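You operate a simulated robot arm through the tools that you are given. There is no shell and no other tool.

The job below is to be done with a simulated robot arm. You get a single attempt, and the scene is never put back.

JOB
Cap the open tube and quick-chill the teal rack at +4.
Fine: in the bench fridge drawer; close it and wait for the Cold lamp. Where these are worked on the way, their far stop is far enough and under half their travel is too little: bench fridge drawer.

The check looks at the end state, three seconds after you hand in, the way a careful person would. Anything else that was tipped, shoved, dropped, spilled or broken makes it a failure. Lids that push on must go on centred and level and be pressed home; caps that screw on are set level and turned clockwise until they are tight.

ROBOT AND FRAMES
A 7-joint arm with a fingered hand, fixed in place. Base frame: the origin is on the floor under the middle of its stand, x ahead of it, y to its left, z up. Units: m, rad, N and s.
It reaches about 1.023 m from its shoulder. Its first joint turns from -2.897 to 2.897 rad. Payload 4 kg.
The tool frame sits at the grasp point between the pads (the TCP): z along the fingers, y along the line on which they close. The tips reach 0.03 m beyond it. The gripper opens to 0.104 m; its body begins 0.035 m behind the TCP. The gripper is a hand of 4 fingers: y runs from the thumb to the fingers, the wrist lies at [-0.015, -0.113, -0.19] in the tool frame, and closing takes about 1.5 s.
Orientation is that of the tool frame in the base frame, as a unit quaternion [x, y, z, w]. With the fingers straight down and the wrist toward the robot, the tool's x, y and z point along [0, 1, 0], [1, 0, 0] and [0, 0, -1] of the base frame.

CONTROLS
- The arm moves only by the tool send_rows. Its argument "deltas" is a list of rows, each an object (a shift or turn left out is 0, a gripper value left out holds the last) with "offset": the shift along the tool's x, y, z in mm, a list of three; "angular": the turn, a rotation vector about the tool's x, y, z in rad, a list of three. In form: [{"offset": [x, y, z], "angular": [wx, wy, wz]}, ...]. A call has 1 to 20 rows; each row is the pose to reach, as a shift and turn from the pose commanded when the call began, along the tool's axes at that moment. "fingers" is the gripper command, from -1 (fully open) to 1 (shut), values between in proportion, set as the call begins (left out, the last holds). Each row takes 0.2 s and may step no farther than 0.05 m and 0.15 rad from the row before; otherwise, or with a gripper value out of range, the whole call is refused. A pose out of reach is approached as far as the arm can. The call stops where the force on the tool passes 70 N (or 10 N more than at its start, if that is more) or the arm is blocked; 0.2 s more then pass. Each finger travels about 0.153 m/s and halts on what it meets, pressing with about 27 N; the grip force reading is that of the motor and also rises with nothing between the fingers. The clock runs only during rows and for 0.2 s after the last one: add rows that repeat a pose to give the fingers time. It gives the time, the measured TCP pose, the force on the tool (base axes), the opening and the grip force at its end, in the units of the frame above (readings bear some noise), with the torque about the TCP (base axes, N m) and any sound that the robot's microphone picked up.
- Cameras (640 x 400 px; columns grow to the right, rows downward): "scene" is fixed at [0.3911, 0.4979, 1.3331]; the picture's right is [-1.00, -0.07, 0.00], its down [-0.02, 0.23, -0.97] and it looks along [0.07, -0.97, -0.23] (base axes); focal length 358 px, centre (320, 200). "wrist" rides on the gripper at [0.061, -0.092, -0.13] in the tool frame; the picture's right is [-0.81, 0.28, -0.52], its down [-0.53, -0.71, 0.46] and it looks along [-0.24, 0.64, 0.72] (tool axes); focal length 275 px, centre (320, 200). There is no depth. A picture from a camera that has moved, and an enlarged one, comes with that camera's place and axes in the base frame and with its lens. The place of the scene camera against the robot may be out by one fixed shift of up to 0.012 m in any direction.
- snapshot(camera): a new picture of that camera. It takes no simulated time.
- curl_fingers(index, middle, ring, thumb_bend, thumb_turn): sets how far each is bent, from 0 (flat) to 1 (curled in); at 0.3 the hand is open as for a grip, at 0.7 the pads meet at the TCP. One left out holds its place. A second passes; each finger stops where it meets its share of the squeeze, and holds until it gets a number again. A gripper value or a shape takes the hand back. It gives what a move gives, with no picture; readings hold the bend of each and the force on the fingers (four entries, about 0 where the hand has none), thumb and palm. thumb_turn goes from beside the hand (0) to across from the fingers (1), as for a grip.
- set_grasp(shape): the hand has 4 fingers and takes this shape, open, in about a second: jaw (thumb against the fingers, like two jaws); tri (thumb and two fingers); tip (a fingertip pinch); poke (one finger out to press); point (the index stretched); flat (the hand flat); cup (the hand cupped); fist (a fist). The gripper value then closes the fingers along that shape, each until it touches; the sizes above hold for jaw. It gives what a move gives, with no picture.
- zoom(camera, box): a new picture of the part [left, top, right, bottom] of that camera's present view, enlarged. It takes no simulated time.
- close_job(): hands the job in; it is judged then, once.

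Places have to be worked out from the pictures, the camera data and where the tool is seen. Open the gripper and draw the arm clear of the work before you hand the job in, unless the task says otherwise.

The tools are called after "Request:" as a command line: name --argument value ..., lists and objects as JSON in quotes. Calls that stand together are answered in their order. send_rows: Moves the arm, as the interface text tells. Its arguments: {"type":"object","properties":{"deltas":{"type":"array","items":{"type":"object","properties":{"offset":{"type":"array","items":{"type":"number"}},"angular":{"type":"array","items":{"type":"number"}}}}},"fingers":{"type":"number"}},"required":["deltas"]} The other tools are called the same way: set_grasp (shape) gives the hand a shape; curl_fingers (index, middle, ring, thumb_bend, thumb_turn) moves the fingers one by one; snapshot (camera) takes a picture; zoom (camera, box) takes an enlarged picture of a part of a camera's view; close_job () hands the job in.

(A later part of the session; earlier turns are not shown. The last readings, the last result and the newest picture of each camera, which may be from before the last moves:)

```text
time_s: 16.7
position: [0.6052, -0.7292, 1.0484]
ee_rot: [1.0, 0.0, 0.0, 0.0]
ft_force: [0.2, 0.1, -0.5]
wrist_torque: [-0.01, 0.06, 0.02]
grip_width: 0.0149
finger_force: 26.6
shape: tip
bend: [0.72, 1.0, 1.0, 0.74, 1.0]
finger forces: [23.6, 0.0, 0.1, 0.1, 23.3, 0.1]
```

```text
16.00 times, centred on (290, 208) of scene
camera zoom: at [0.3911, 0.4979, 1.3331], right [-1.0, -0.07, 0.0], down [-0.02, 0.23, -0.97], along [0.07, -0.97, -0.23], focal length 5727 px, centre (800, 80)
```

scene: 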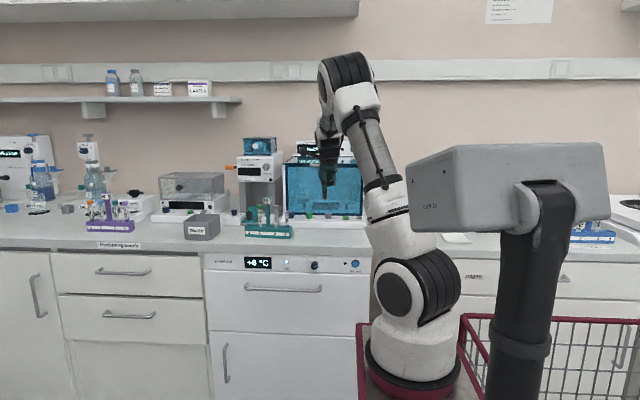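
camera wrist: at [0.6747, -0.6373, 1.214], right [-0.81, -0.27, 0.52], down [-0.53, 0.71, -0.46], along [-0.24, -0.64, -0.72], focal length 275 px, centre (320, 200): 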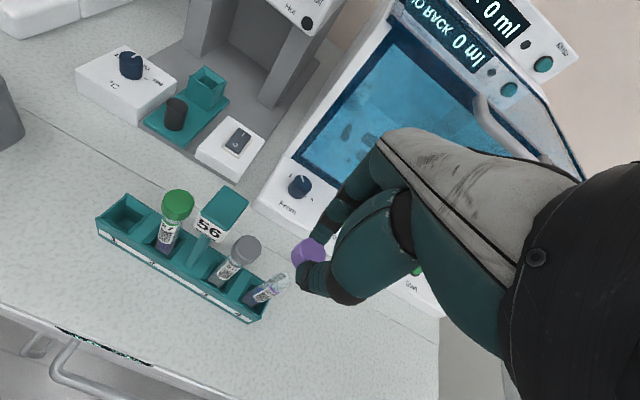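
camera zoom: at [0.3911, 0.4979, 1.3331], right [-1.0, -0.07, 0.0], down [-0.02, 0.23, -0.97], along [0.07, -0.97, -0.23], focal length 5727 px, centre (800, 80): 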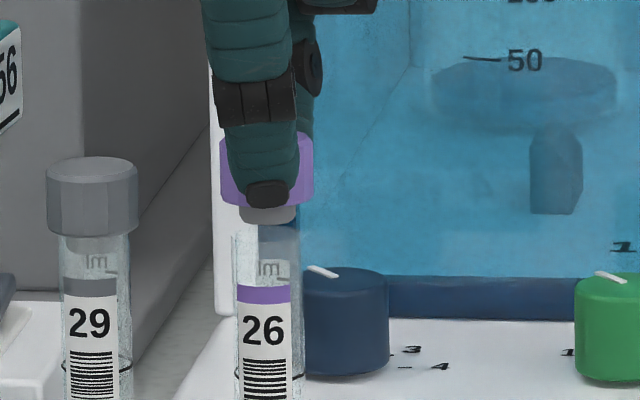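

Scene shows cap and tube axes coincide in x, with the plug about 1–2 mm above the rim. I'll creep down in small steps and watch the force to feel whether the plug enters.

Request:
send_rows --deltas '[{"offset": [0, 0, 1]}, {"offset": [0, 0, 2]}, {"offset": [0, 0, 3]}, {"offset": [0, 0, 3]}]'

Request:
zoom --camera "scene" --box '[280, 195, 300, 220]'

Request:
zoom --camera "wrist" --box '[275, 230, 345, 300]'

```text
time_s: 17.7
position: [0.605, -0.7283, 1.0442]
ee_rot: [1.0, 0.0, 0.0, 0.0]
ft_force: [0.2, 0.0, 0.8]
wrist_torque: [-0.03, 0.02, -0.02]
grip_width: 0.0146
finger_force: 26.9
shape: tip
bend: [0.72, 1.0, 1.0, 0.74, 1.0]
finger forces: [23.8, 0.1, 0.0, 0.0, 23.4, 0.0]
```

```text
16.00 times, centred on (290, 208) of scene
camera zoom: at [0.3911, 0.4979, 1.3331], right [-1.0, -0.07, 0.0], down [-0.02, 0.23, -0.97], along [0.07, -0.97, -0.23], focal length 5727 px, centre (800, 80)
```

zoom: 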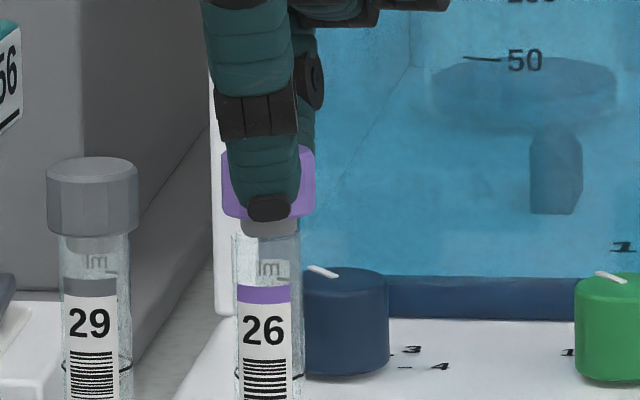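

```text
5.71 times, centred on (310, 265) of wrist
camera zoom: at [0.6671, -0.6368, 1.1739], right [-0.81, -0.27, 0.52], down [-0.53, 0.71, -0.46], along [-0.24, -0.64, -0.72], focal length 1573 px, centre (377, -171)
```

zoom: 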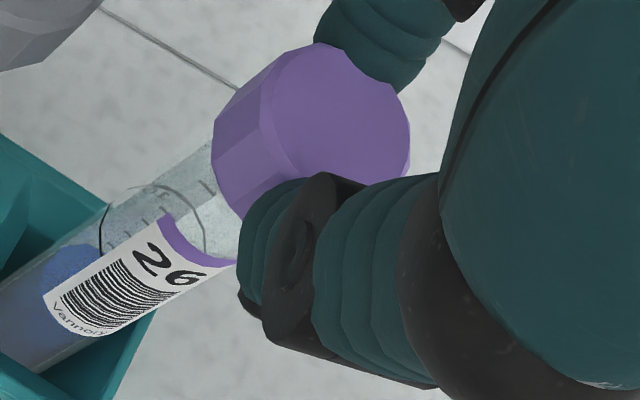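

No force so far and the plug bottom appears level with the rim. Continuing down another 3 mm gently.

Request:
send_rows --deltas '[{"offset": [0, 0, 1]}, {"offset": [0, 0, 2]}, {"offset": [0, 0, 3]}, {"offset": [0, 0, 3]}]'

Request:
zoom --camera "scene" --box '[280, 195, 300, 220]'

```text
time_s: 18.7
position: [0.6052, -0.7281, 1.0405]
ee_rot: [1.0, -0.001, 0.0, 0.001]
ft_force: [-0.5, 0.5, 0.2]
wrist_torque: [0.01, -0.02, 0.04]
grip_width: 0.015
finger_force: 27.1
shape: tip
bend: [0.72, 1.0, 1.0, 0.74, 1.0]
finger forces: [23.9, 0.0, 0.0, 0.0, 23.8, 0.0]
```

```text
16.00 times, centred on (290, 208) of scene
camera zoom: at [0.3911, 0.4979, 1.3331], right [-1.0, -0.07, 0.0], down [-0.02, 0.23, -0.97], along [0.07, -0.97, -0.23], focal length 5727 px, centre (800, 80)
```

zoom: 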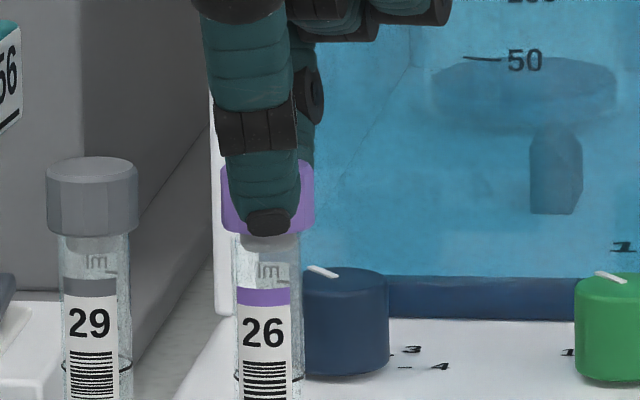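

The plug is inside the tube glass now and the tube has begun to move with the cap. Pressing on with force monitoring.

Request:
send_rows --deltas '[{"offset": [0, 0, 1]}, {"offset": [0, 0, 2]}, {"offset": [0, 0, 2]}]'

Request:
zoom --camera "scene" --box '[280, 195, 300, 220]'

```text
time_s: 19.5
position: [0.6054, -0.7287, 1.0392]
ee_rot: [1.0, 0.0, 0.0, 0.0]
ft_force: [0.0, 0.0, -0.4]
wrist_torque: [-0.03, 0.03, -0.01]
grip_width: 0.0151
finger_force: 26.8
shape: tip
bend: [0.72, 1.0, 1.0, 0.74, 1.0]
finger forces: [24.1, 0.1, 0.0, 0.0, 23.6, 0.0]
```

```text
16.00 times, centred on (290, 208) of scene
camera zoom: at [0.3911, 0.4979, 1.3331], right [-1.0, -0.07, 0.0], down [-0.02, 0.23, -0.97], along [0.07, -0.97, -0.23], focal length 5727 px, centre (800, 80)
```

zoom: 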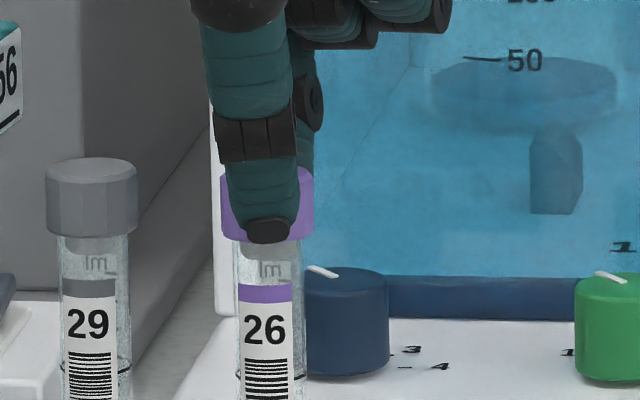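

Cap bottom now sits at or past the rim with nearly no resistance. Pressing another 2 mm to feel for the stop.

Request:
send_rows --deltas '[{"offset": [0, 0, 1]}, {"offset": [0, 0, 2]}, {"offset": [0, 0, 2]}]'

Request:
zoom --camera "scene" --box '[280, 195, 300, 220]'

Request:
zoom --camera "wrist" --box '[200, 180, 360, 340]'

```text
time_s: 20.3
position: [0.6044, -0.7277, 1.0376]
ee_rot: [1.0, 0.0, -0.001, 0.001]
ft_force: [0.0, -0.4, 6.1]
wrist_torque: [0.0, 0.0, 0.01]
grip_width: 0.0154
finger_force: 26.8
shape: tip
bend: [0.72, 1.0, 1.0, 0.74, 1.0]
finger forces: [24.7, 0.0, 0.0, 0.1, 24.7, 0.0]
```

```text
16.00 times, centred on (290, 208) of scene
camera zoom: at [0.3911, 0.4979, 1.3331], right [-1.0, -0.07, 0.0], down [-0.02, 0.23, -0.97], along [0.07, -0.97, -0.23], focal length 5727 px, centre (800, 80)
```

zoom: 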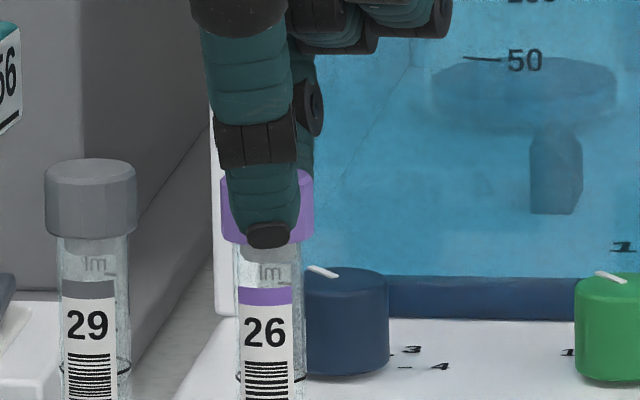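

```text
2.50 times, centred on (280, 260) of wrist
camera zoom: at [0.6674, -0.6368, 1.1675], right [-0.81, -0.27, 0.52], down [-0.53, 0.71, -0.46], along [-0.24, -0.65, -0.72], focal length 688 px, centre (420, 50)
```

zoom: 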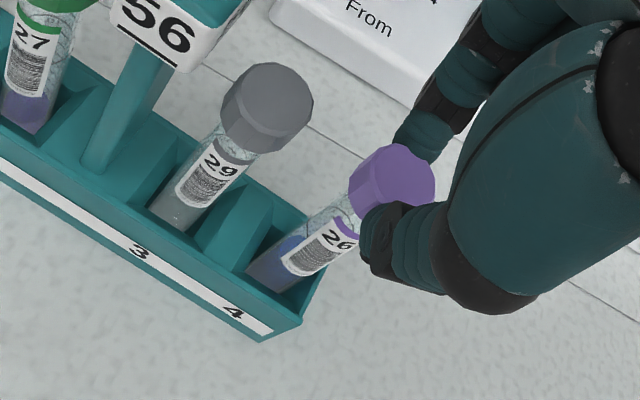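

Resistance has begun (6 N). Pressing further to seat it home, watching the force climb.

Request:
send_rows --deltas '[{"offset": [0, 0, 1]}, {"offset": [0, 0, 2]}, {"offset": [0, 0, 3]}, {"offset": [0, 0, 3]}]'

Request:
zoom --camera "scene" --box '[280, 195, 300, 220]'

```text
time_s: 21.3
position: [0.605, -0.7285, 1.0365]
ee_rot: [1.0, 0.001, 0.002, 0.002]
ft_force: [-0.5, -0.2, 21.4]
wrist_torque: [0.0, -0.04, -0.01]
grip_width: 0.0157
finger_force: 27.4
shape: tip
bend: [0.72, 1.0, 1.0, 0.74, 1.0]
finger forces: [27.9, 0.1, 0.0, 0.0, 28.3, 0.0]
```

```text
16.00 times, centred on (290, 208) of scene
camera zoom: at [0.3911, 0.4979, 1.3331], right [-1.0, -0.07, 0.0], down [-0.02, 0.23, -0.97], along [0.07, -0.97, -0.23], focal length 5727 px, centre (800, 80)
```

zoom: 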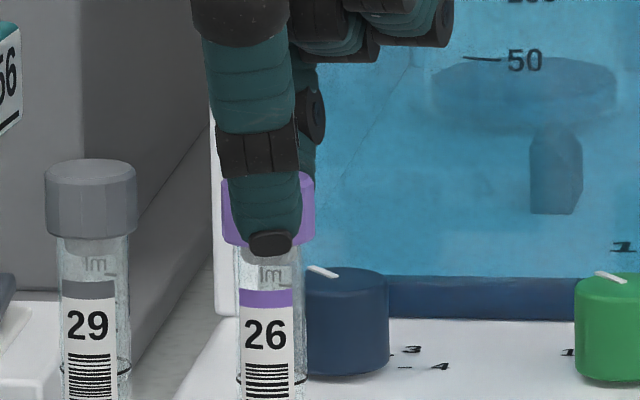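

The cap-to-label spacing now matches the factory-seated cap on tube 29. One more firm push to about 30 N, then I'll open the pinch slowly.

Request:
send_rows --deltas '[{"offset": [0, 0, 1]}, {"offset": [0, 0, 2]}, {"offset": [0, 0, 2]}, {"offset": [0, 0, -2]}, {"offset": [0, 0, -4]}, {"offset": [0, 0, -4]}]'

Request:
zoom --camera "scene" --box '[280, 195, 300, 220]'

```text
time_s: 22.7
position: [0.6052, -0.7278, 1.0376]
ee_rot: [1.0, 0.0, -0.001, -0.001]
ft_force: [0.1, -0.2, 7.3]
wrist_torque: [-0.06, -0.01, 0.04]
grip_width: 0.0159
finger_force: 26.6
shape: tip
bend: [0.72, 1.0, 1.0, 0.74, 1.0]
finger forces: [27.4, 0.0, 0.0, 0.1, 26.9, 0.0]
```

```text
16.00 times, centred on (290, 208) of scene
camera zoom: at [0.3911, 0.4979, 1.3331], right [-1.0, -0.07, 0.0], down [-0.02, 0.23, -0.97], along [0.07, -0.97, -0.23], focal length 5727 px, centre (800, 80)
```

zoom: 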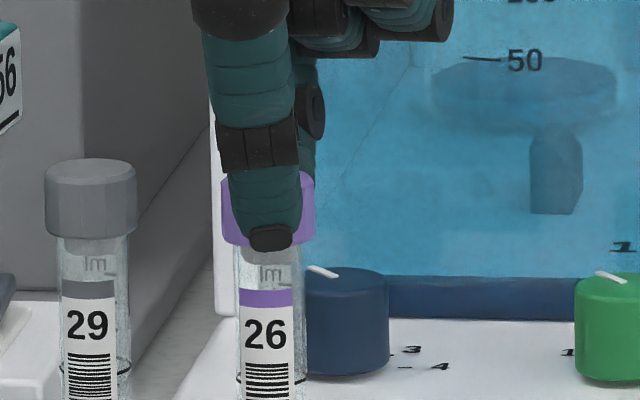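

Residual force is 7 N with the cap seated. Now opening the pinch to about 37 mm and rising straight up.

Request:
send_rows --deltas '[{"offset": [0, 0, 0]}, {"offset": [0, 0, 0]}, {"offset": [0, 0, 0]}, {"offset": [0, 0, 0]}, {"offset": [0, 0, -10]}, {"offset": [0, 0, -30]}, {"offset": [0, 0, -60]}, {"offset": [0, 0, -90]}, {"offset": [0, 0, -90]}]' --fingers 0.2

Request:
zoom --camera "scene" --box '[250, 180, 310, 240]'

Request:
zoom --camera "scene" --box '[280, 195, 300, 220]'

Request:
snapshot --camera "wrist"

```text
time_s: 24.7
position: [0.6046, -0.7293, 1.1272]
ee_rot: [1.0, 0.0, 0.001, 0.0]
ft_force: [-0.3, 0.9, -0.7]
wrist_torque: [-0.02, -0.03, 0.01]
grip_width: 0.0412
finger_force: 0.1
shape: tip
bend: [0.73, 0.98, 0.99, 0.73, 1.0]
finger forces: [0.0, 0.0, 0.0, 0.0, 0.0, 0.0]
```

```text
6.67 times, centred on (280, 210) of scene
camera zoom: at [0.3911, 0.4979, 1.3331], right [-1.0, -0.07, 0.0], down [-0.02, 0.23, -0.97], along [0.07, -0.97, -0.23], focal length 2386 px, centre (587, 133)
```

zoom: 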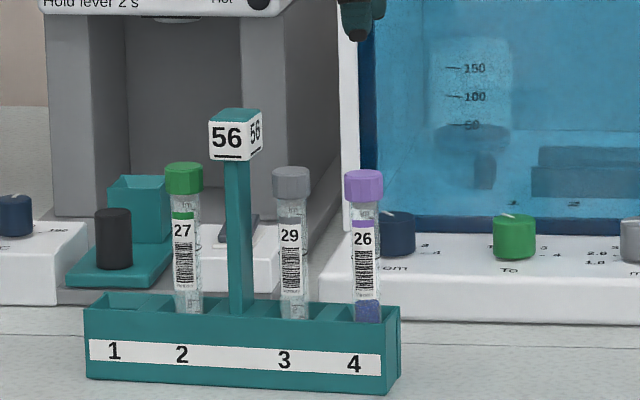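

```text
16.00 times, centred on (290, 208) of scene
camera zoom: at [0.3911, 0.4979, 1.3331], right [-1.0, -0.07, 0.0], down [-0.02, 0.23, -0.97], along [0.07, -0.97, -0.23], focal length 5727 px, centre (800, 80)
```

zoom: 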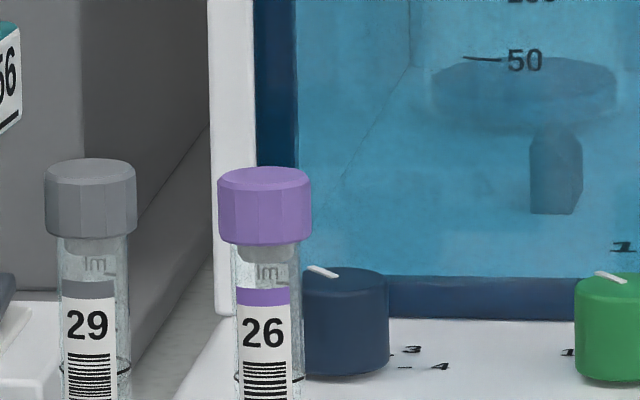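

```text
taken
camera wrist: at [0.6668, -0.6373, 1.2577], right [-0.81, -0.27, 0.52], down [-0.53, 0.71, -0.46], along [-0.24, -0.64, -0.72], focal length 275 px, centre (320, 200)
```

wrist: 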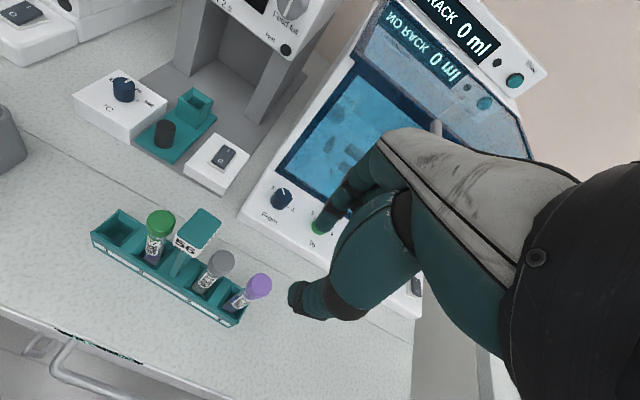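

The cap on tube 26 is level, centred and sits exactly like the one on tube 29. Next is the knob, which needs the fingers pointing at the fridge front; I'll first draw the hand back to open space at about (0.50, -0.45, 1.21).

Request:
send_rows --deltas '[{"offset": [-5, -20, -40]}, {"offset": [-20, -60, -60]}, {"offset": [-35, -105, -80]}, {"offset": [-55, -150, -80]}, {"offset": [-75, -195, -80]}, {"offset": [-95, -240, -80]}, {"offset": [-105, -278, -80]}, {"offset": [-105, -278, -80]}]'

Request:
snapshot --camera "scene"

Request:
zoom --camera "wrist" --box '[0, 0, 640, 400]'

```text
refused: row 3 steps farther than a row can; nothing moved
```

```text
taken
```

scene: 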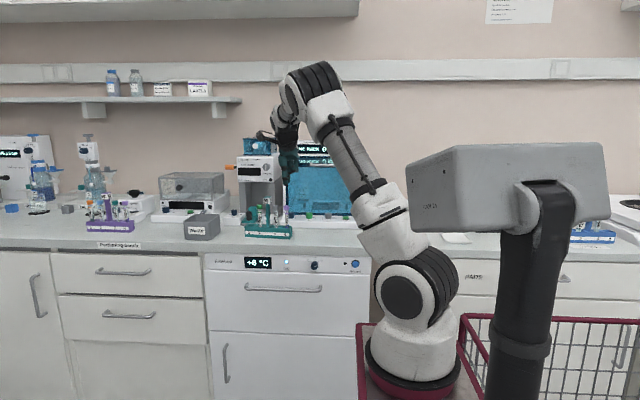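

```text
1.00 times, centred on (320, 200) of wrist (not enlarged: the box is as wide or as high as the picture)
camera zoom: at [0.6668, -0.6373, 1.2577], right [-0.81, -0.27, 0.52], down [-0.53, 0.71, -0.46], along [-0.24, -0.64, -0.72], focal length 275 px, centre (320, 200)
```

zoom: 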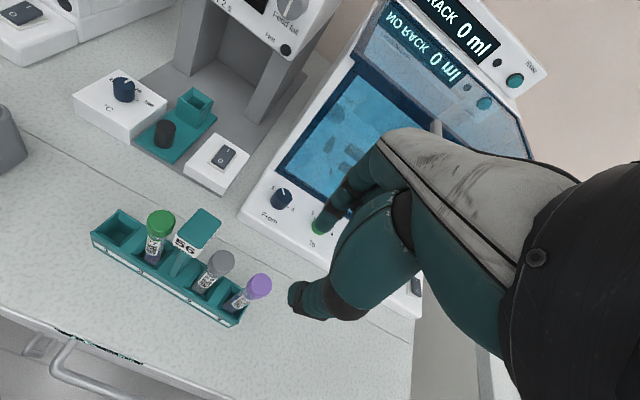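

The move was refused because one step was slightly too long. Repeating it with shorter steps.

Request:
send_rows --deltas '[{"offset": [-5, -20, -40]}, {"offset": [-15, -55, -65]}, {"offset": [-30, -95, -80]}, {"offset": [-45, -135, -80]}, {"offset": [-60, -175, -80]}, {"offset": [-75, -215, -80]}, {"offset": [-90, -250, -80]}, {"offset": [-105, -278, -80]}, {"offset": [-105, -278, -80]}]'

Request:
snapshot --camera "scene"

Request:
snapshot --camera "wrist"

```text
time_s: 26.7
position: [0.5007, -0.4504, 1.208]
ee_rot: [1.0, 0.0, 0.0, 0.0]
ft_force: [-0.7, 0.1, -0.4]
wrist_torque: [0.04, 0.04, 0.01]
grip_width: 0.0415
finger_force: 0.0
shape: tip
bend: [0.73, 0.98, 0.99, 0.73, 1.0]
finger forces: [0.1, 0.0, 0.0, 0.0, 0.0, 0.0]
```

```text
taken
```

scene: 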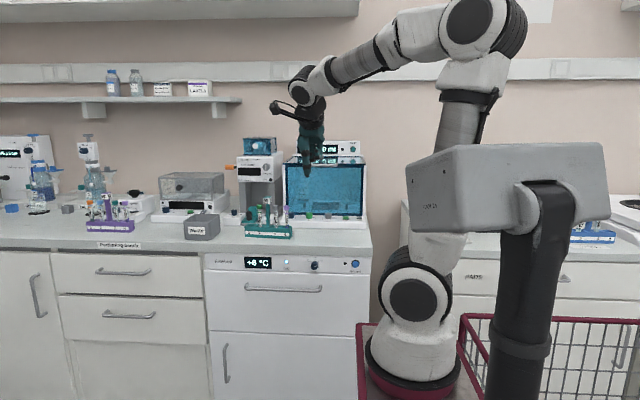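

```text
taken
camera wrist: at [0.5628, -0.3589, 1.3372], right [-0.81, -0.27, 0.52], down [-0.53, 0.71, -0.46], along [-0.24, -0.64, -0.72], focal length 275 px, centre (320, 200)
```

wrist: 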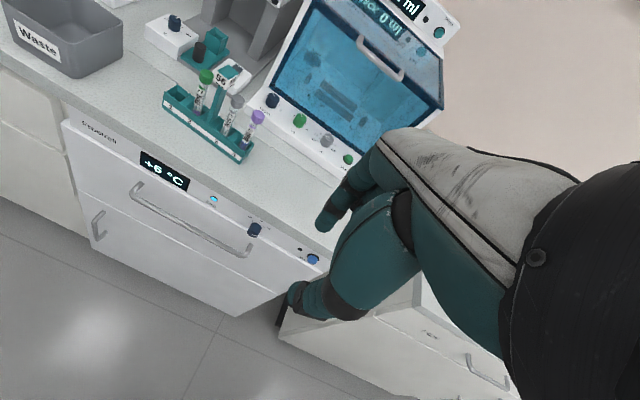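

This view shows the whole fridge front. Zooming in to measure the knob, button, lamp and handle accurately.

Request:
zoom --camera "wrist" --box '[110, 130, 330, 280]'

Request:
zoom --camera "wrist" --box '[200, 180, 340, 280]'

```text
2.67 times, centred on (220, 205) of wrist
camera zoom: at [0.5628, -0.3589, 1.3372], right [-0.81, -0.27, 0.52], down [-0.53, 0.71, -0.46], along [-0.24, -0.64, -0.72], focal length 734 px, centre (587, 187)
```

zoom: 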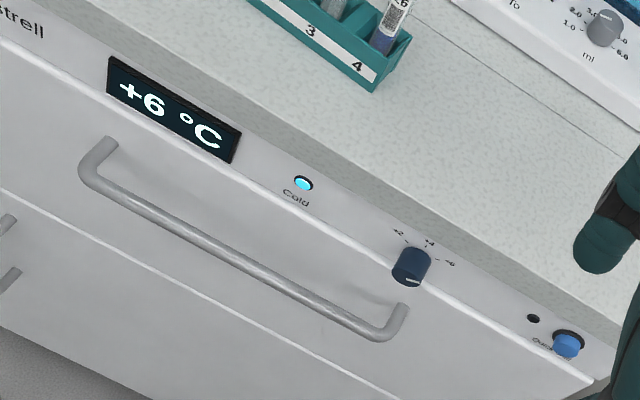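

```text
4.00 times, centred on (270, 230) of wrist
camera zoom: at [0.5628, -0.3589, 1.3372], right [-0.81, -0.27, 0.52], down [-0.53, 0.71, -0.46], along [-0.24, -0.64, -0.72], focal length 1101 px, centre (520, 80)
```

zoom: 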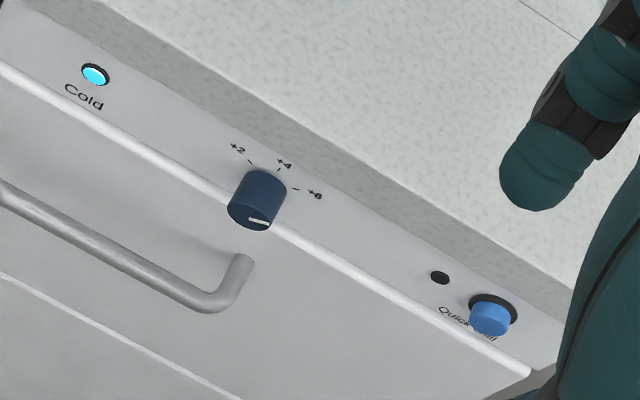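

Now I test turning the hand about its own wrist axis, so that it ends with fingers facing the fridge front and thumb on top. I'll do the first 90° in open air and check that the pose is really reached.

Request:
send_rows --deltas '[{"offset": [4, 4, -4], "angular": [0, 0.101, 0.101]}, {"offset": [8, 9, -9], "angular": [0, 0.202, 0.202]}, {"offset": [12, 13, -13], "angular": [0, 0.303, 0.303]}, {"offset": [15, 18, -18], "angular": [0, 0.404, 0.404]}, {"offset": [19, 22, -22], "angular": [0, 0.505, 0.505]}, {"offset": [23, 27, -27], "angular": [0, 0.606, 0.606]}, {"offset": [27, 31, -31], "angular": [0, 0.707, 0.707]}, {"offset": [30, 36, -36], "angular": [0, 0.808, 0.808]}, {"offset": [34, 40, -40], "angular": [0, 0.909, 0.909]}, {"offset": [37, 45, -45], "angular": [0, 1.01, 1.01]}, {"offset": [39, 49, -49], "angular": [0, 1.111, 1.111]}, {"offset": [39, 49, -49], "angular": [0, 1.111, 1.111]}]'

Request:
snapshot --camera "scene"

Request:
snapshot --camera "wrist"

```text
time_s: 29.3
position: [0.539, -0.4994, 1.2563]
ee_rot: [0.707, -0.5, 0.501, -0.001]
ft_force: [0.0, 0.3, 1.1]
wrist_torque: [0.03, 0.0, 0.01]
grip_width: 0.0417
finger_force: 0.1
shape: tip
bend: [0.73, 0.98, 0.99, 0.73, 1.0]
finger forces: [0.1, 0.0, 0.0, 0.0, 0.0, 0.0]
```

```text
taken
```

scene: 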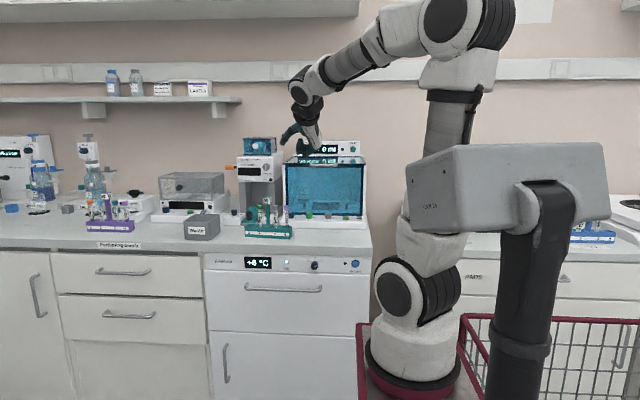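

```text
taken
camera wrist: at [0.5127, -0.4318, 1.4107], right [-0.56, 0.7, -0.45], down [0.83, 0.5, -0.25], along [0.06, -0.51, -0.86], focal length 275 px, centre (320, 200)
```

wrist: 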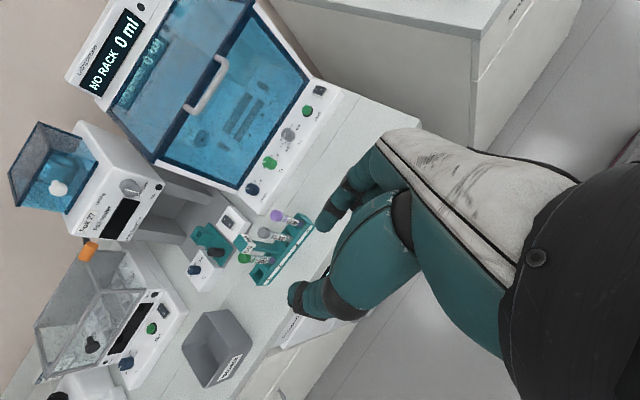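

The pose was reached exactly. Turning the second 90°.

Request:
send_rows --deltas '[{"offset": [4, 4, -4], "angular": [0, 0.101, 0.101]}, {"offset": [8, 9, -9], "angular": [0, 0.202, 0.202]}, {"offset": [12, 13, -13], "angular": [0, 0.303, 0.303]}, {"offset": [15, 18, -18], "angular": [0, 0.404, 0.404]}, {"offset": [19, 22, -22], "angular": [0, 0.505, 0.505]}, {"offset": [23, 27, -27], "angular": [0, 0.606, 0.606]}, {"offset": [27, 31, -31], "angular": [0, 0.707, 0.707]}, {"offset": [30, 36, -36], "angular": [0, 0.808, 0.808]}, {"offset": [34, 40, -40], "angular": [0, 0.909, 0.909]}, {"offset": [37, 45, -45], "angular": [0, 1.01, 1.01]}, {"offset": [39, 49, -49], "angular": [0, 1.111, 1.111]}, {"offset": [39, 49, -49], "angular": [0, 1.111, 1.111]}]'

Request:
snapshot --camera "scene"

Request:
snapshot --camera "wrist"

```text
time_s: 31.9
position: [0.4703, -0.5269, 1.2841]
ee_rot: [-0.002, -0.707, 0.707, -0.001]
ft_force: [0.2, -0.5, 0.4]
wrist_torque: [0.03, -0.03, 0.0]
grip_width: 0.0412
finger_force: 0.1
shape: tip
bend: [0.73, 0.98, 0.99, 0.73, 1.0]
finger forces: [0.1, 0.0, 0.0, 0.1, 0.0, 0.1]
```

```text
taken
```

scene: 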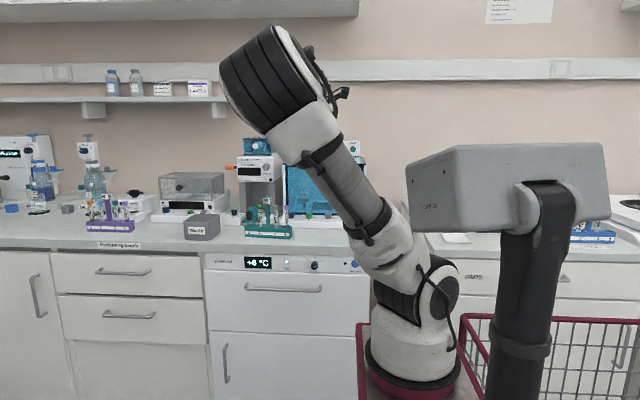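

```text
taken
camera wrist: at [0.4093, -0.3964, 1.3757], right [0.81, 0.52, -0.27], down [0.53, -0.46, 0.71], along [0.24, -0.73, -0.64], focal length 275 px, centre (320, 200)
```

wrist: 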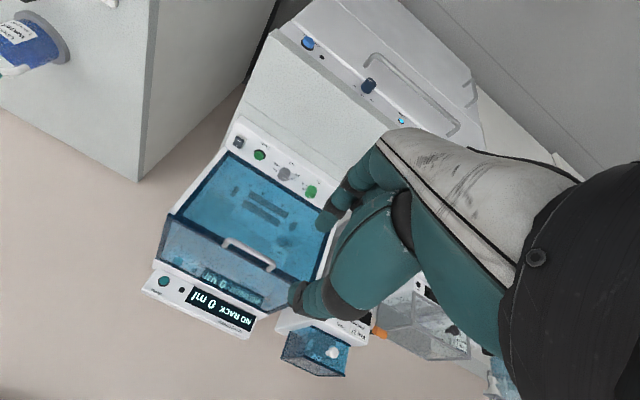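

The hand now points at the bench front with the thumb on top, though the arm swung its elbow to the other side (no contact force). I'll move down in the free space in front of the fridge in two stages and check the arm's shape.

Request:
send_rows --deltas '[{"offset": [0, 5, -40]}, {"offset": [-5, 25, -80]}, {"offset": [-10, 65, -97]}, {"offset": [-15, 105, -97]}, {"offset": [-20, 145, -97]}, {"offset": [-25, 185, -97]}, {"offset": [-30, 220, -97]}, {"offset": [-30, 220, -97]}]'

Request:
snapshot --camera "scene"

Request:
snapshot --camera "wrist"

```text
time_s: 33.7
position: [0.5006, -0.429, 1.0639]
ee_rot: [0.0, -0.707, 0.708, 0.0]
ft_force: [0.8, 0.1, -1.0]
wrist_torque: [-0.01, 0.0, 0.02]
grip_width: 0.0415
finger_force: 0.1
shape: tip
bend: [0.73, 0.98, 0.99, 0.73, 1.0]
finger forces: [0.0, 0.1, 0.1, 0.1, 0.0, 0.1]
```

```text
taken
```

scene: 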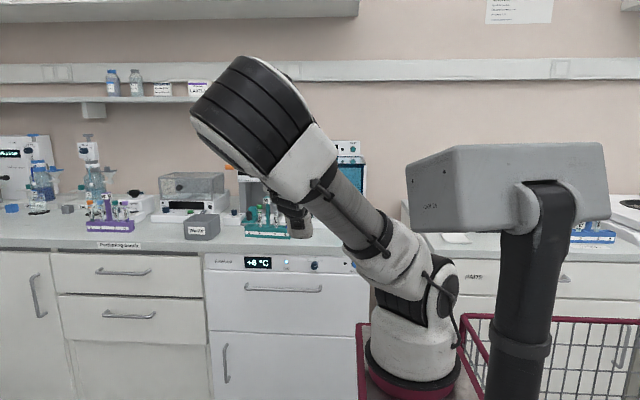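

```text
taken
camera wrist: at [0.4404, -0.2997, 1.1556], right [0.81, 0.52, -0.28], down [0.53, -0.46, 0.71], along [0.24, -0.72, -0.64], focal length 275 px, centre (320, 200)
```

wrist: 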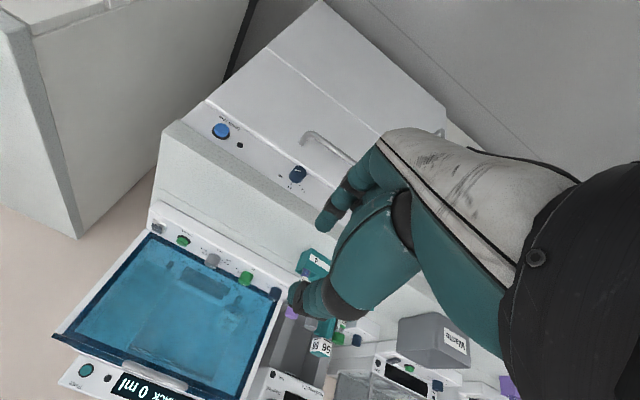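

Reaching works and the elbow is clear of everything. Zooming in on the knob and button from this front-above view to triangulate.

Request:
zoom --camera "wrist" --box '[190, 90, 370, 240]'

Request:
zoom --camera "wrist" --box '[270, 140, 330, 200]'

```text
2.67 times, centred on (280, 165) of wrist
camera zoom: at [0.4404, -0.2997, 1.1556], right [0.81, 0.52, -0.28], down [0.53, -0.46, 0.71], along [0.24, -0.72, -0.64], focal length 734 px, centre (427, 293)
```

zoom: 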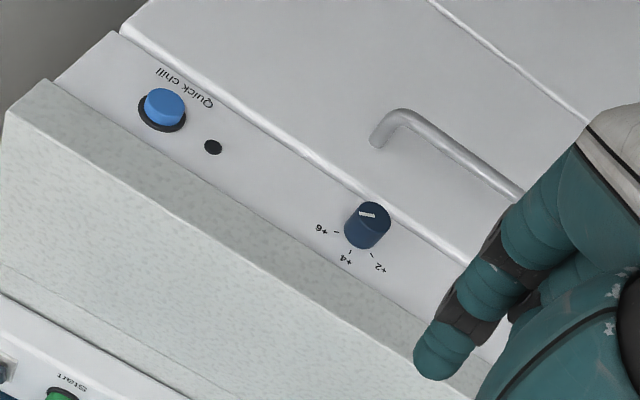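

```text
6.67 times, centred on (300, 170) of wrist
camera zoom: at [0.4404, -0.2997, 1.1556], right [0.81, 0.52, -0.28], down [0.53, -0.46, 0.71], along [0.24, -0.72, -0.64], focal length 1835 px, centre (453, 400)
```

zoom: 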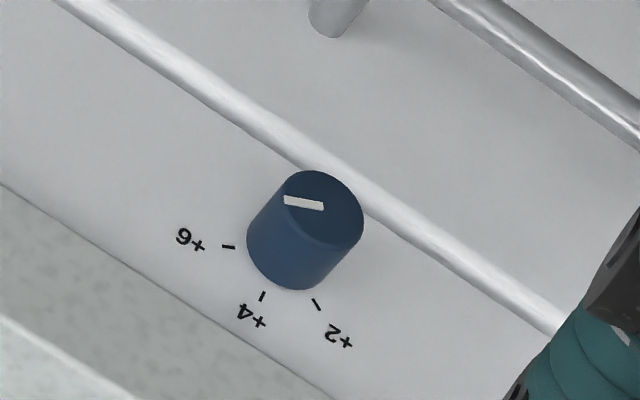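

From two wrist views: knob front face at about (0.502, -0.641, 0.819), panel at y ≈ -0.664, bench edge y ≈ -0.65, handle bar near y -0.622, z 0.73, button face near (0.358, -0.652, 0.825). Lowering toward knob height while staying well off the front.

Request:
send_rows --deltas '[{"offset": [-1, 40, 5]}, {"offset": [-1, 80, 10]}, {"offset": [-1, 120, 20]}, {"offset": [-1, 160, 30]}, {"offset": [-1, 160, 30]}]'

Request:
snapshot --camera "scene"

Request:
snapshot --camera "wrist"

```text
time_s: 34.9
position: [0.5226, -0.4407, 0.9689]
ee_rot: [0.0, 0.708, -0.706, -0.002]
ft_force: [-1.6, -0.5, -0.3]
wrist_torque: [-0.02, -0.01, -0.01]
grip_width: 0.0417
finger_force: 0.0
shape: tip
bend: [0.73, 0.98, 0.99, 0.73, 1.0]
finger forces: [0.0, 0.0, 0.1, 0.0, 0.0, 0.0]
out of reach, approached as far as the arm can: row 1, 2, 3, 4, 5
```

```text
taken
```

scene: 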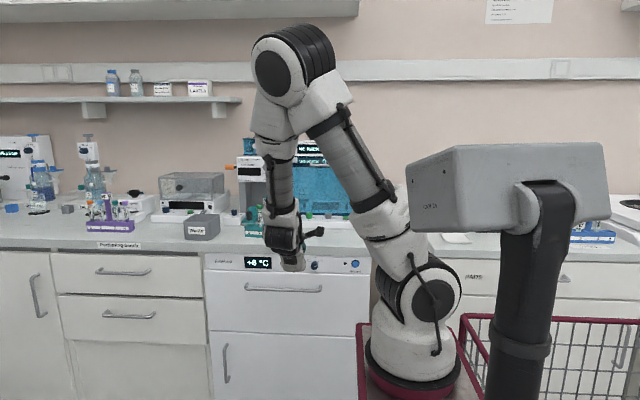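

```text
taken
camera wrist: at [0.4622, -0.3102, 1.0578], right [0.81, 0.52, -0.28], down [0.53, -0.46, 0.71], along [0.24, -0.72, -0.65], focal length 275 px, centre (320, 200)
```

wrist: 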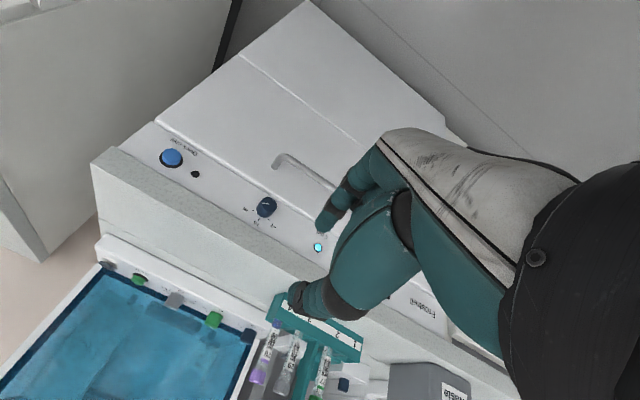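

That pose was too close to the robot's own base to reach. I'll move forward (toward the bench) where it should be reachable, tips staying in front of the bench edge.

Request:
send_rows --deltas '[{"offset": [0, -10, 37]}, {"offset": [0, -16, 74]}, {"offset": [0, -16, 111]}, {"offset": [0, -16, 111]}, {"offset": [0, -16, 111]}]'

Request:
snapshot --camera "scene"

Request:
snapshot --camera "wrist"

```text
time_s: 36.1
position: [0.5365, -0.5256, 1.0106]
ee_rot: [0.0, 0.707, -0.707, 0.0]
ft_force: [0.6, 0.3, -0.5]
wrist_torque: [0.04, 0.02, 0.01]
grip_width: 0.0416
finger_force: 0.0
shape: tip
bend: [0.73, 0.98, 0.99, 0.73, 1.0]
finger forces: [0.0, 0.0, 0.2, 0.0, 0.0, 0.0]
out of reach, approached as far as the arm can: row 1, 2, 3, 4, 5
```

```text
taken
```

scene: 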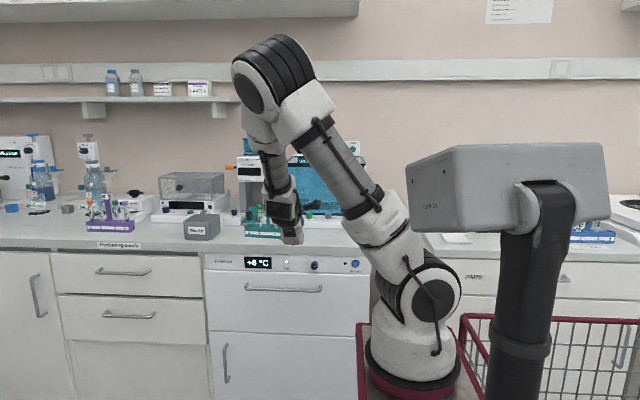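

```text
taken
camera wrist: at [0.4764, -0.3954, 1.1018], right [0.81, 0.52, -0.28], down [0.53, -0.46, 0.71], along [0.24, -0.72, -0.65], focal length 275 px, centre (320, 200)
```

wrist: 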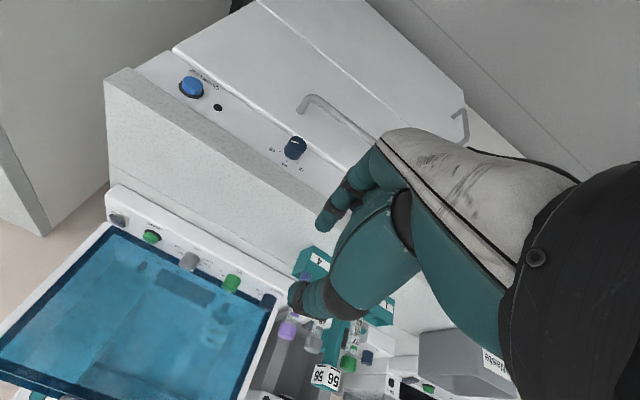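

This elbow-flipped posture can't go lower, because the wrist roll ran past its stop and the arm changed branch. I'll go back up and turn the hand the other way round (-360° in total) so the arm keeps its natural elbow-up posture.

Request:
send_rows --deltas '[{"offset": [0, -40, 0]}, {"offset": [0, -80, 0]}, {"offset": [0, -120, 0]}, {"offset": [0, -160, 0]}, {"offset": [0, -200, 0]}, {"offset": [0, -240, 0]}, {"offset": [0, -270, 0]}, {"offset": [0, -270, 0]}]'

Request:
snapshot --camera "scene"

```text
time_s: 37.9
position: [0.5369, -0.5249, 1.2814]
ee_rot: [0.0, -0.707, 0.707, 0.001]
ft_force: [-0.7, -0.4, -0.2]
wrist_torque: [0.01, 0.0, 0.03]
grip_width: 0.0417
finger_force: 0.0
shape: tip
bend: [0.73, 0.98, 0.99, 0.72, 1.0]
finger forces: [0.1, 0.0, 0.1, 0.0, 0.0, 0.1]
```

```text
taken
```

scene: 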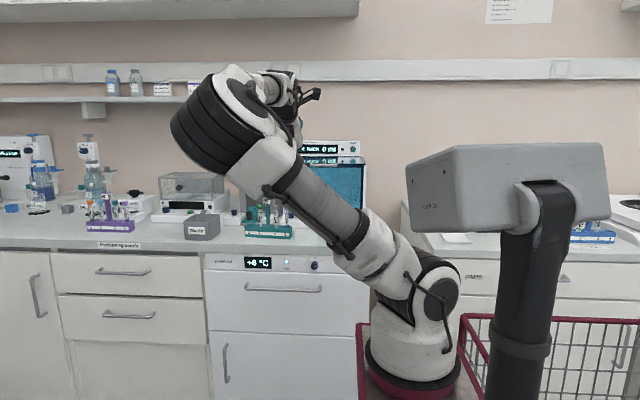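

The controls continue from the reached pose, good. Now turning the hand back by -90° about the wrist axis.

Request:
send_rows --deltas '[{"offset": [-6, 3, -3], "angular": [0, -0.101, -0.101]}, {"offset": [-13, 5, -5], "angular": [0, -0.202, -0.202]}, {"offset": [-19, 8, -8], "angular": [0, -0.303, -0.303]}, {"offset": [-25, 10, -10], "angular": [0, -0.404, -0.404]}, {"offset": [-31, 13, -13], "angular": [0, -0.505, -0.505]}, {"offset": [-38, 15, -15], "angular": [0, -0.606, -0.606]}, {"offset": [-44, 18, -18], "angular": [0, -0.707, -0.707]}, {"offset": [-50, 20, -20], "angular": [0, -0.808, -0.808]}, {"offset": [-57, 23, -23], "angular": [0, -0.909, -0.909]}, {"offset": [-63, 25, -25], "angular": [0, -1.01, -1.01]}, {"offset": [-69, 28, -28], "angular": [0, -1.111, -1.111]}, {"offset": [-69, 28, -28], "angular": [0, -1.111, -1.111]}]'

Request:
snapshot --camera "scene"

```text
time_s: 40.5
position: [0.6059, -0.4964, 1.2536]
ee_rot: [0.708, -0.5, 0.499, 0.001]
ft_force: [-0.9, 0.6, -0.4]
wrist_torque: [0.01, -0.01, 0.02]
grip_width: 0.0418
finger_force: 0.0
shape: tip
bend: [0.73, 0.98, 0.99, 0.72, 1.0]
finger forces: [0.0, 0.0, 0.0, 0.0, 0.1, 0.0]
```

```text
taken
```

scene: 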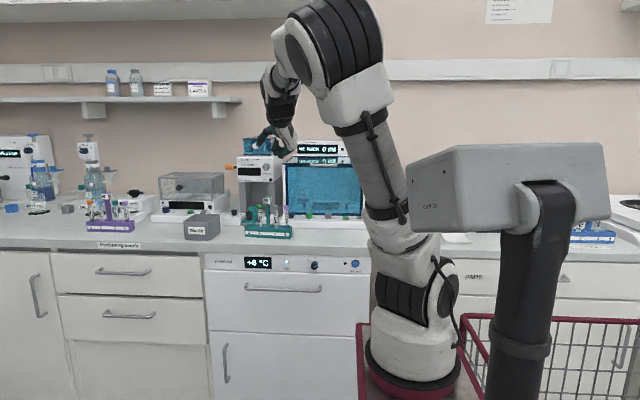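

Elbow is coming back up. Continuing another -90° back to the fingers-down pose.

Request:
send_rows --deltas '[{"offset": [-6, 3, -3], "angular": [0, -0.101, -0.101]}, {"offset": [-13, 5, -5], "angular": [0, -0.202, -0.202]}, {"offset": [-19, 8, -8], "angular": [0, -0.303, -0.303]}, {"offset": [-25, 10, -10], "angular": [0, -0.404, -0.404]}, {"offset": [-31, 13, -13], "angular": [0, -0.505, -0.505]}, {"offset": [-38, 15, -15], "angular": [0, -0.606, -0.606]}, {"offset": [-44, 18, -18], "angular": [0, -0.707, -0.707]}, {"offset": [-50, 20, -20], "angular": [0, -0.808, -0.808]}, {"offset": [-57, 23, -23], "angular": [0, -0.909, -0.909]}, {"offset": [-63, 25, -25], "angular": [0, -1.01, -1.01]}, {"offset": [-69, 28, -28], "angular": [0, -1.111, -1.111]}, {"offset": [-69, 28, -28], "angular": [0, -1.111, -1.111]}]'

Request:
snapshot --camera "scene"

```text
time_s: 43.1
position: [0.566, -0.4491, 1.2034]
ee_rot: [1.0, 0.0, -0.002, 0.0]
ft_force: [0.3, -0.1, -1.1]
wrist_torque: [0.02, 0.0, -0.03]
grip_width: 0.0416
finger_force: 0.1
shape: tip
bend: [0.73, 0.98, 0.99, 0.72, 1.0]
finger forces: [0.0, 0.0, 0.0, 0.0, 0.0, 0.0]
```

```text
taken
```

scene: 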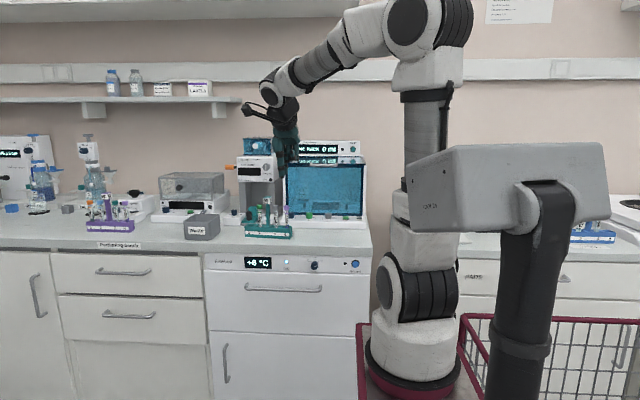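

Back in the natural elbow-up posture. Now turning -90° from here.

Request:
send_rows --deltas '[{"offset": [-6, 3, -3], "angular": [0, -0.101, -0.101]}, {"offset": [-13, 5, -5], "angular": [0, -0.202, -0.202]}, {"offset": [-19, 8, -8], "angular": [0, -0.303, -0.303]}, {"offset": [-25, 10, -10], "angular": [0, -0.404, -0.404]}, {"offset": [-31, 13, -13], "angular": [0, -0.505, -0.505]}, {"offset": [-38, 15, -15], "angular": [0, -0.606, -0.606]}, {"offset": [-44, 18, -18], "angular": [0, -0.707, -0.707]}, {"offset": [-50, 20, -20], "angular": [0, -0.808, -0.808]}, {"offset": [-57, 23, -23], "angular": [0, -0.909, -0.909]}, {"offset": [-63, 25, -25], "angular": [0, -1.01, -1.01]}, {"offset": [-69, 28, -28], "angular": [0, -1.111, -1.111]}, {"offset": [-69, 28, -28], "angular": [0, -1.111, -1.111]}]'

Request:
snapshot --camera "scene"

```text
time_s: 45.7
position: [0.4967, -0.4779, 1.2334]
ee_rot: [0.706, 0.5, -0.501, -0.001]
ft_force: [-0.2, 1.4, -0.8]
wrist_torque: [0.0, 0.0, 0.0]
grip_width: 0.0414
finger_force: 0.0
shape: tip
bend: [0.73, 0.98, 0.99, 0.72, 1.0]
finger forces: [0.0, 0.0, 0.1, 0.0, 0.0, 0.1]
```

```text
taken
```

scene: 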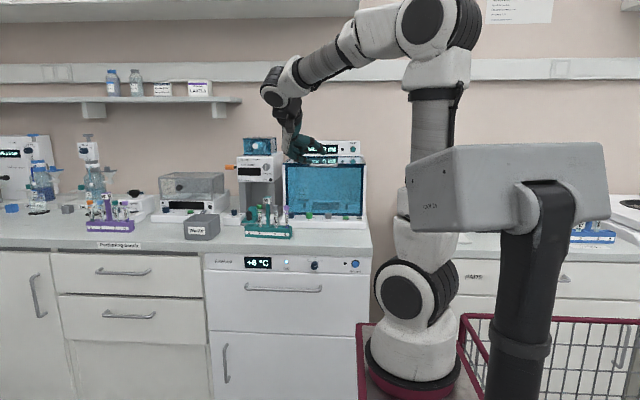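

Posture stays natural. Turning a further -60° and checking.

Request:
send_rows --deltas '[{"offset": [-6, 3, -3], "angular": [0, -0.101, -0.101]}, {"offset": [-13, 5, -5], "angular": [0, -0.202, -0.202]}, {"offset": [-19, 8, -8], "angular": [0, -0.303, -0.303]}, {"offset": [-25, 10, -10], "angular": [0, -0.404, -0.404]}, {"offset": [-31, 13, -13], "angular": [0, -0.505, -0.505]}, {"offset": [-38, 15, -15], "angular": [0, -0.606, -0.606]}, {"offset": [-44, 18, -18], "angular": [0, -0.707, -0.707]}, {"offset": [-47, 19, -19], "angular": [0, -0.74, -0.74]}, {"offset": [-47, 19, -19], "angular": [0, -0.74, -0.74]}]'

Request:
snapshot --camera "scene"

```text
time_s: 47.7
position: [0.5241, -0.5099, 1.2663]
ee_rot: [-0.259, -0.683, 0.683, 0.0]
ft_force: [-0.1, 0.2, 0.1]
wrist_torque: [-0.01, 0.0, -0.04]
grip_width: 0.0418
finger_force: 0.0
shape: tip
bend: [0.73, 0.98, 0.99, 0.72, 1.0]
finger forces: [0.0, 0.0, 0.0, 0.0, 0.0, 0.1]
```

```text
taken
```

scene: 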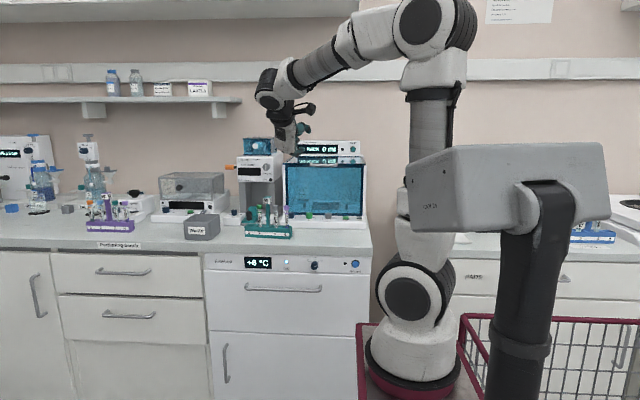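

Still natural at -150°. Completing the last -30° to point straight at the fridge front, thumb on top.

Request:
send_rows --deltas '[{"offset": [-6, 3, -3], "angular": [0, -0.093, -0.093]}, {"offset": [-12, 5, -5], "angular": [0, -0.185, -0.185]}, {"offset": [-18, 7, -7], "angular": [0, -0.278, -0.278]}, {"offset": [-22, 9, -9], "angular": [0, -0.37, -0.37]}, {"offset": [-22, 9, -9], "angular": [0, -0.37, -0.37]}]'

Request:
snapshot --camera "scene"

```text
time_s: 48.9
position: [0.5488, -0.5115, 1.2669]
ee_rot: [0.001, -0.707, 0.707, 0.0]
ft_force: [0.0, 0.4, 0.5]
wrist_torque: [0.0, 0.01, -0.01]
grip_width: 0.0416
finger_force: 0.0
shape: tip
bend: [0.73, 0.98, 0.99, 0.72, 1.0]
finger forces: [0.1, 0.0, 0.1, 0.0, 0.0, 0.0]
```

```text
taken
```

scene: 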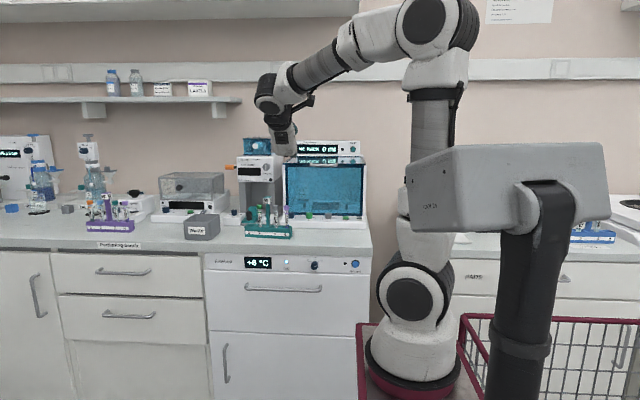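

The natural posture is kept with the hand facing the fridge front. Lowering to (0.502, -0.54, 0.95).

Request:
send_rows --deltas '[{"offset": [7, 45, 4]}, {"offset": [14, 90, 8]}, {"offset": [21, 135, 12]}, {"offset": [28, 180, 16]}, {"offset": [35, 225, 20]}, {"offset": [42, 270, 24]}, {"offset": [47, 316, 28]}, {"offset": [47, 316, 28]}]'

Request:
snapshot --camera "scene"

Request:
snapshot --camera "wrist"

```text
time_s: 50.7
position: [0.5018, -0.5367, 0.9503]
ee_rot: [0.0, -0.707, 0.708, 0.001]
ft_force: [-0.4, -0.2, 0.2]
wrist_torque: [0.03, 0.04, -0.03]
grip_width: 0.0416
finger_force: 0.0
shape: tip
bend: [0.73, 0.98, 0.99, 0.72, 1.0]
finger forces: [0.0, 0.0, 0.0, 0.0, 0.0, 0.0]
```

```text
taken
```

scene: 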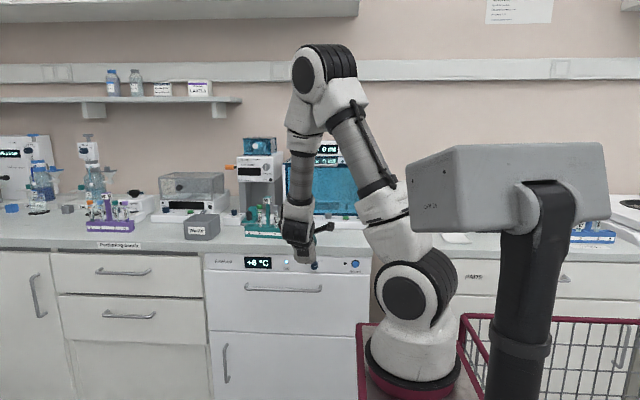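

```text
taken
camera wrist: at [0.4412, -0.4065, 1.0407], right [0.81, 0.52, -0.27], down [0.53, -0.46, 0.71], along [0.24, -0.72, -0.64], focal length 275 px, centre (320, 200)
```

wrist: 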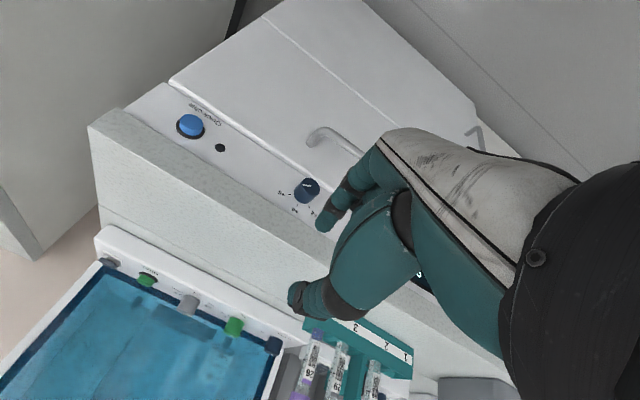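

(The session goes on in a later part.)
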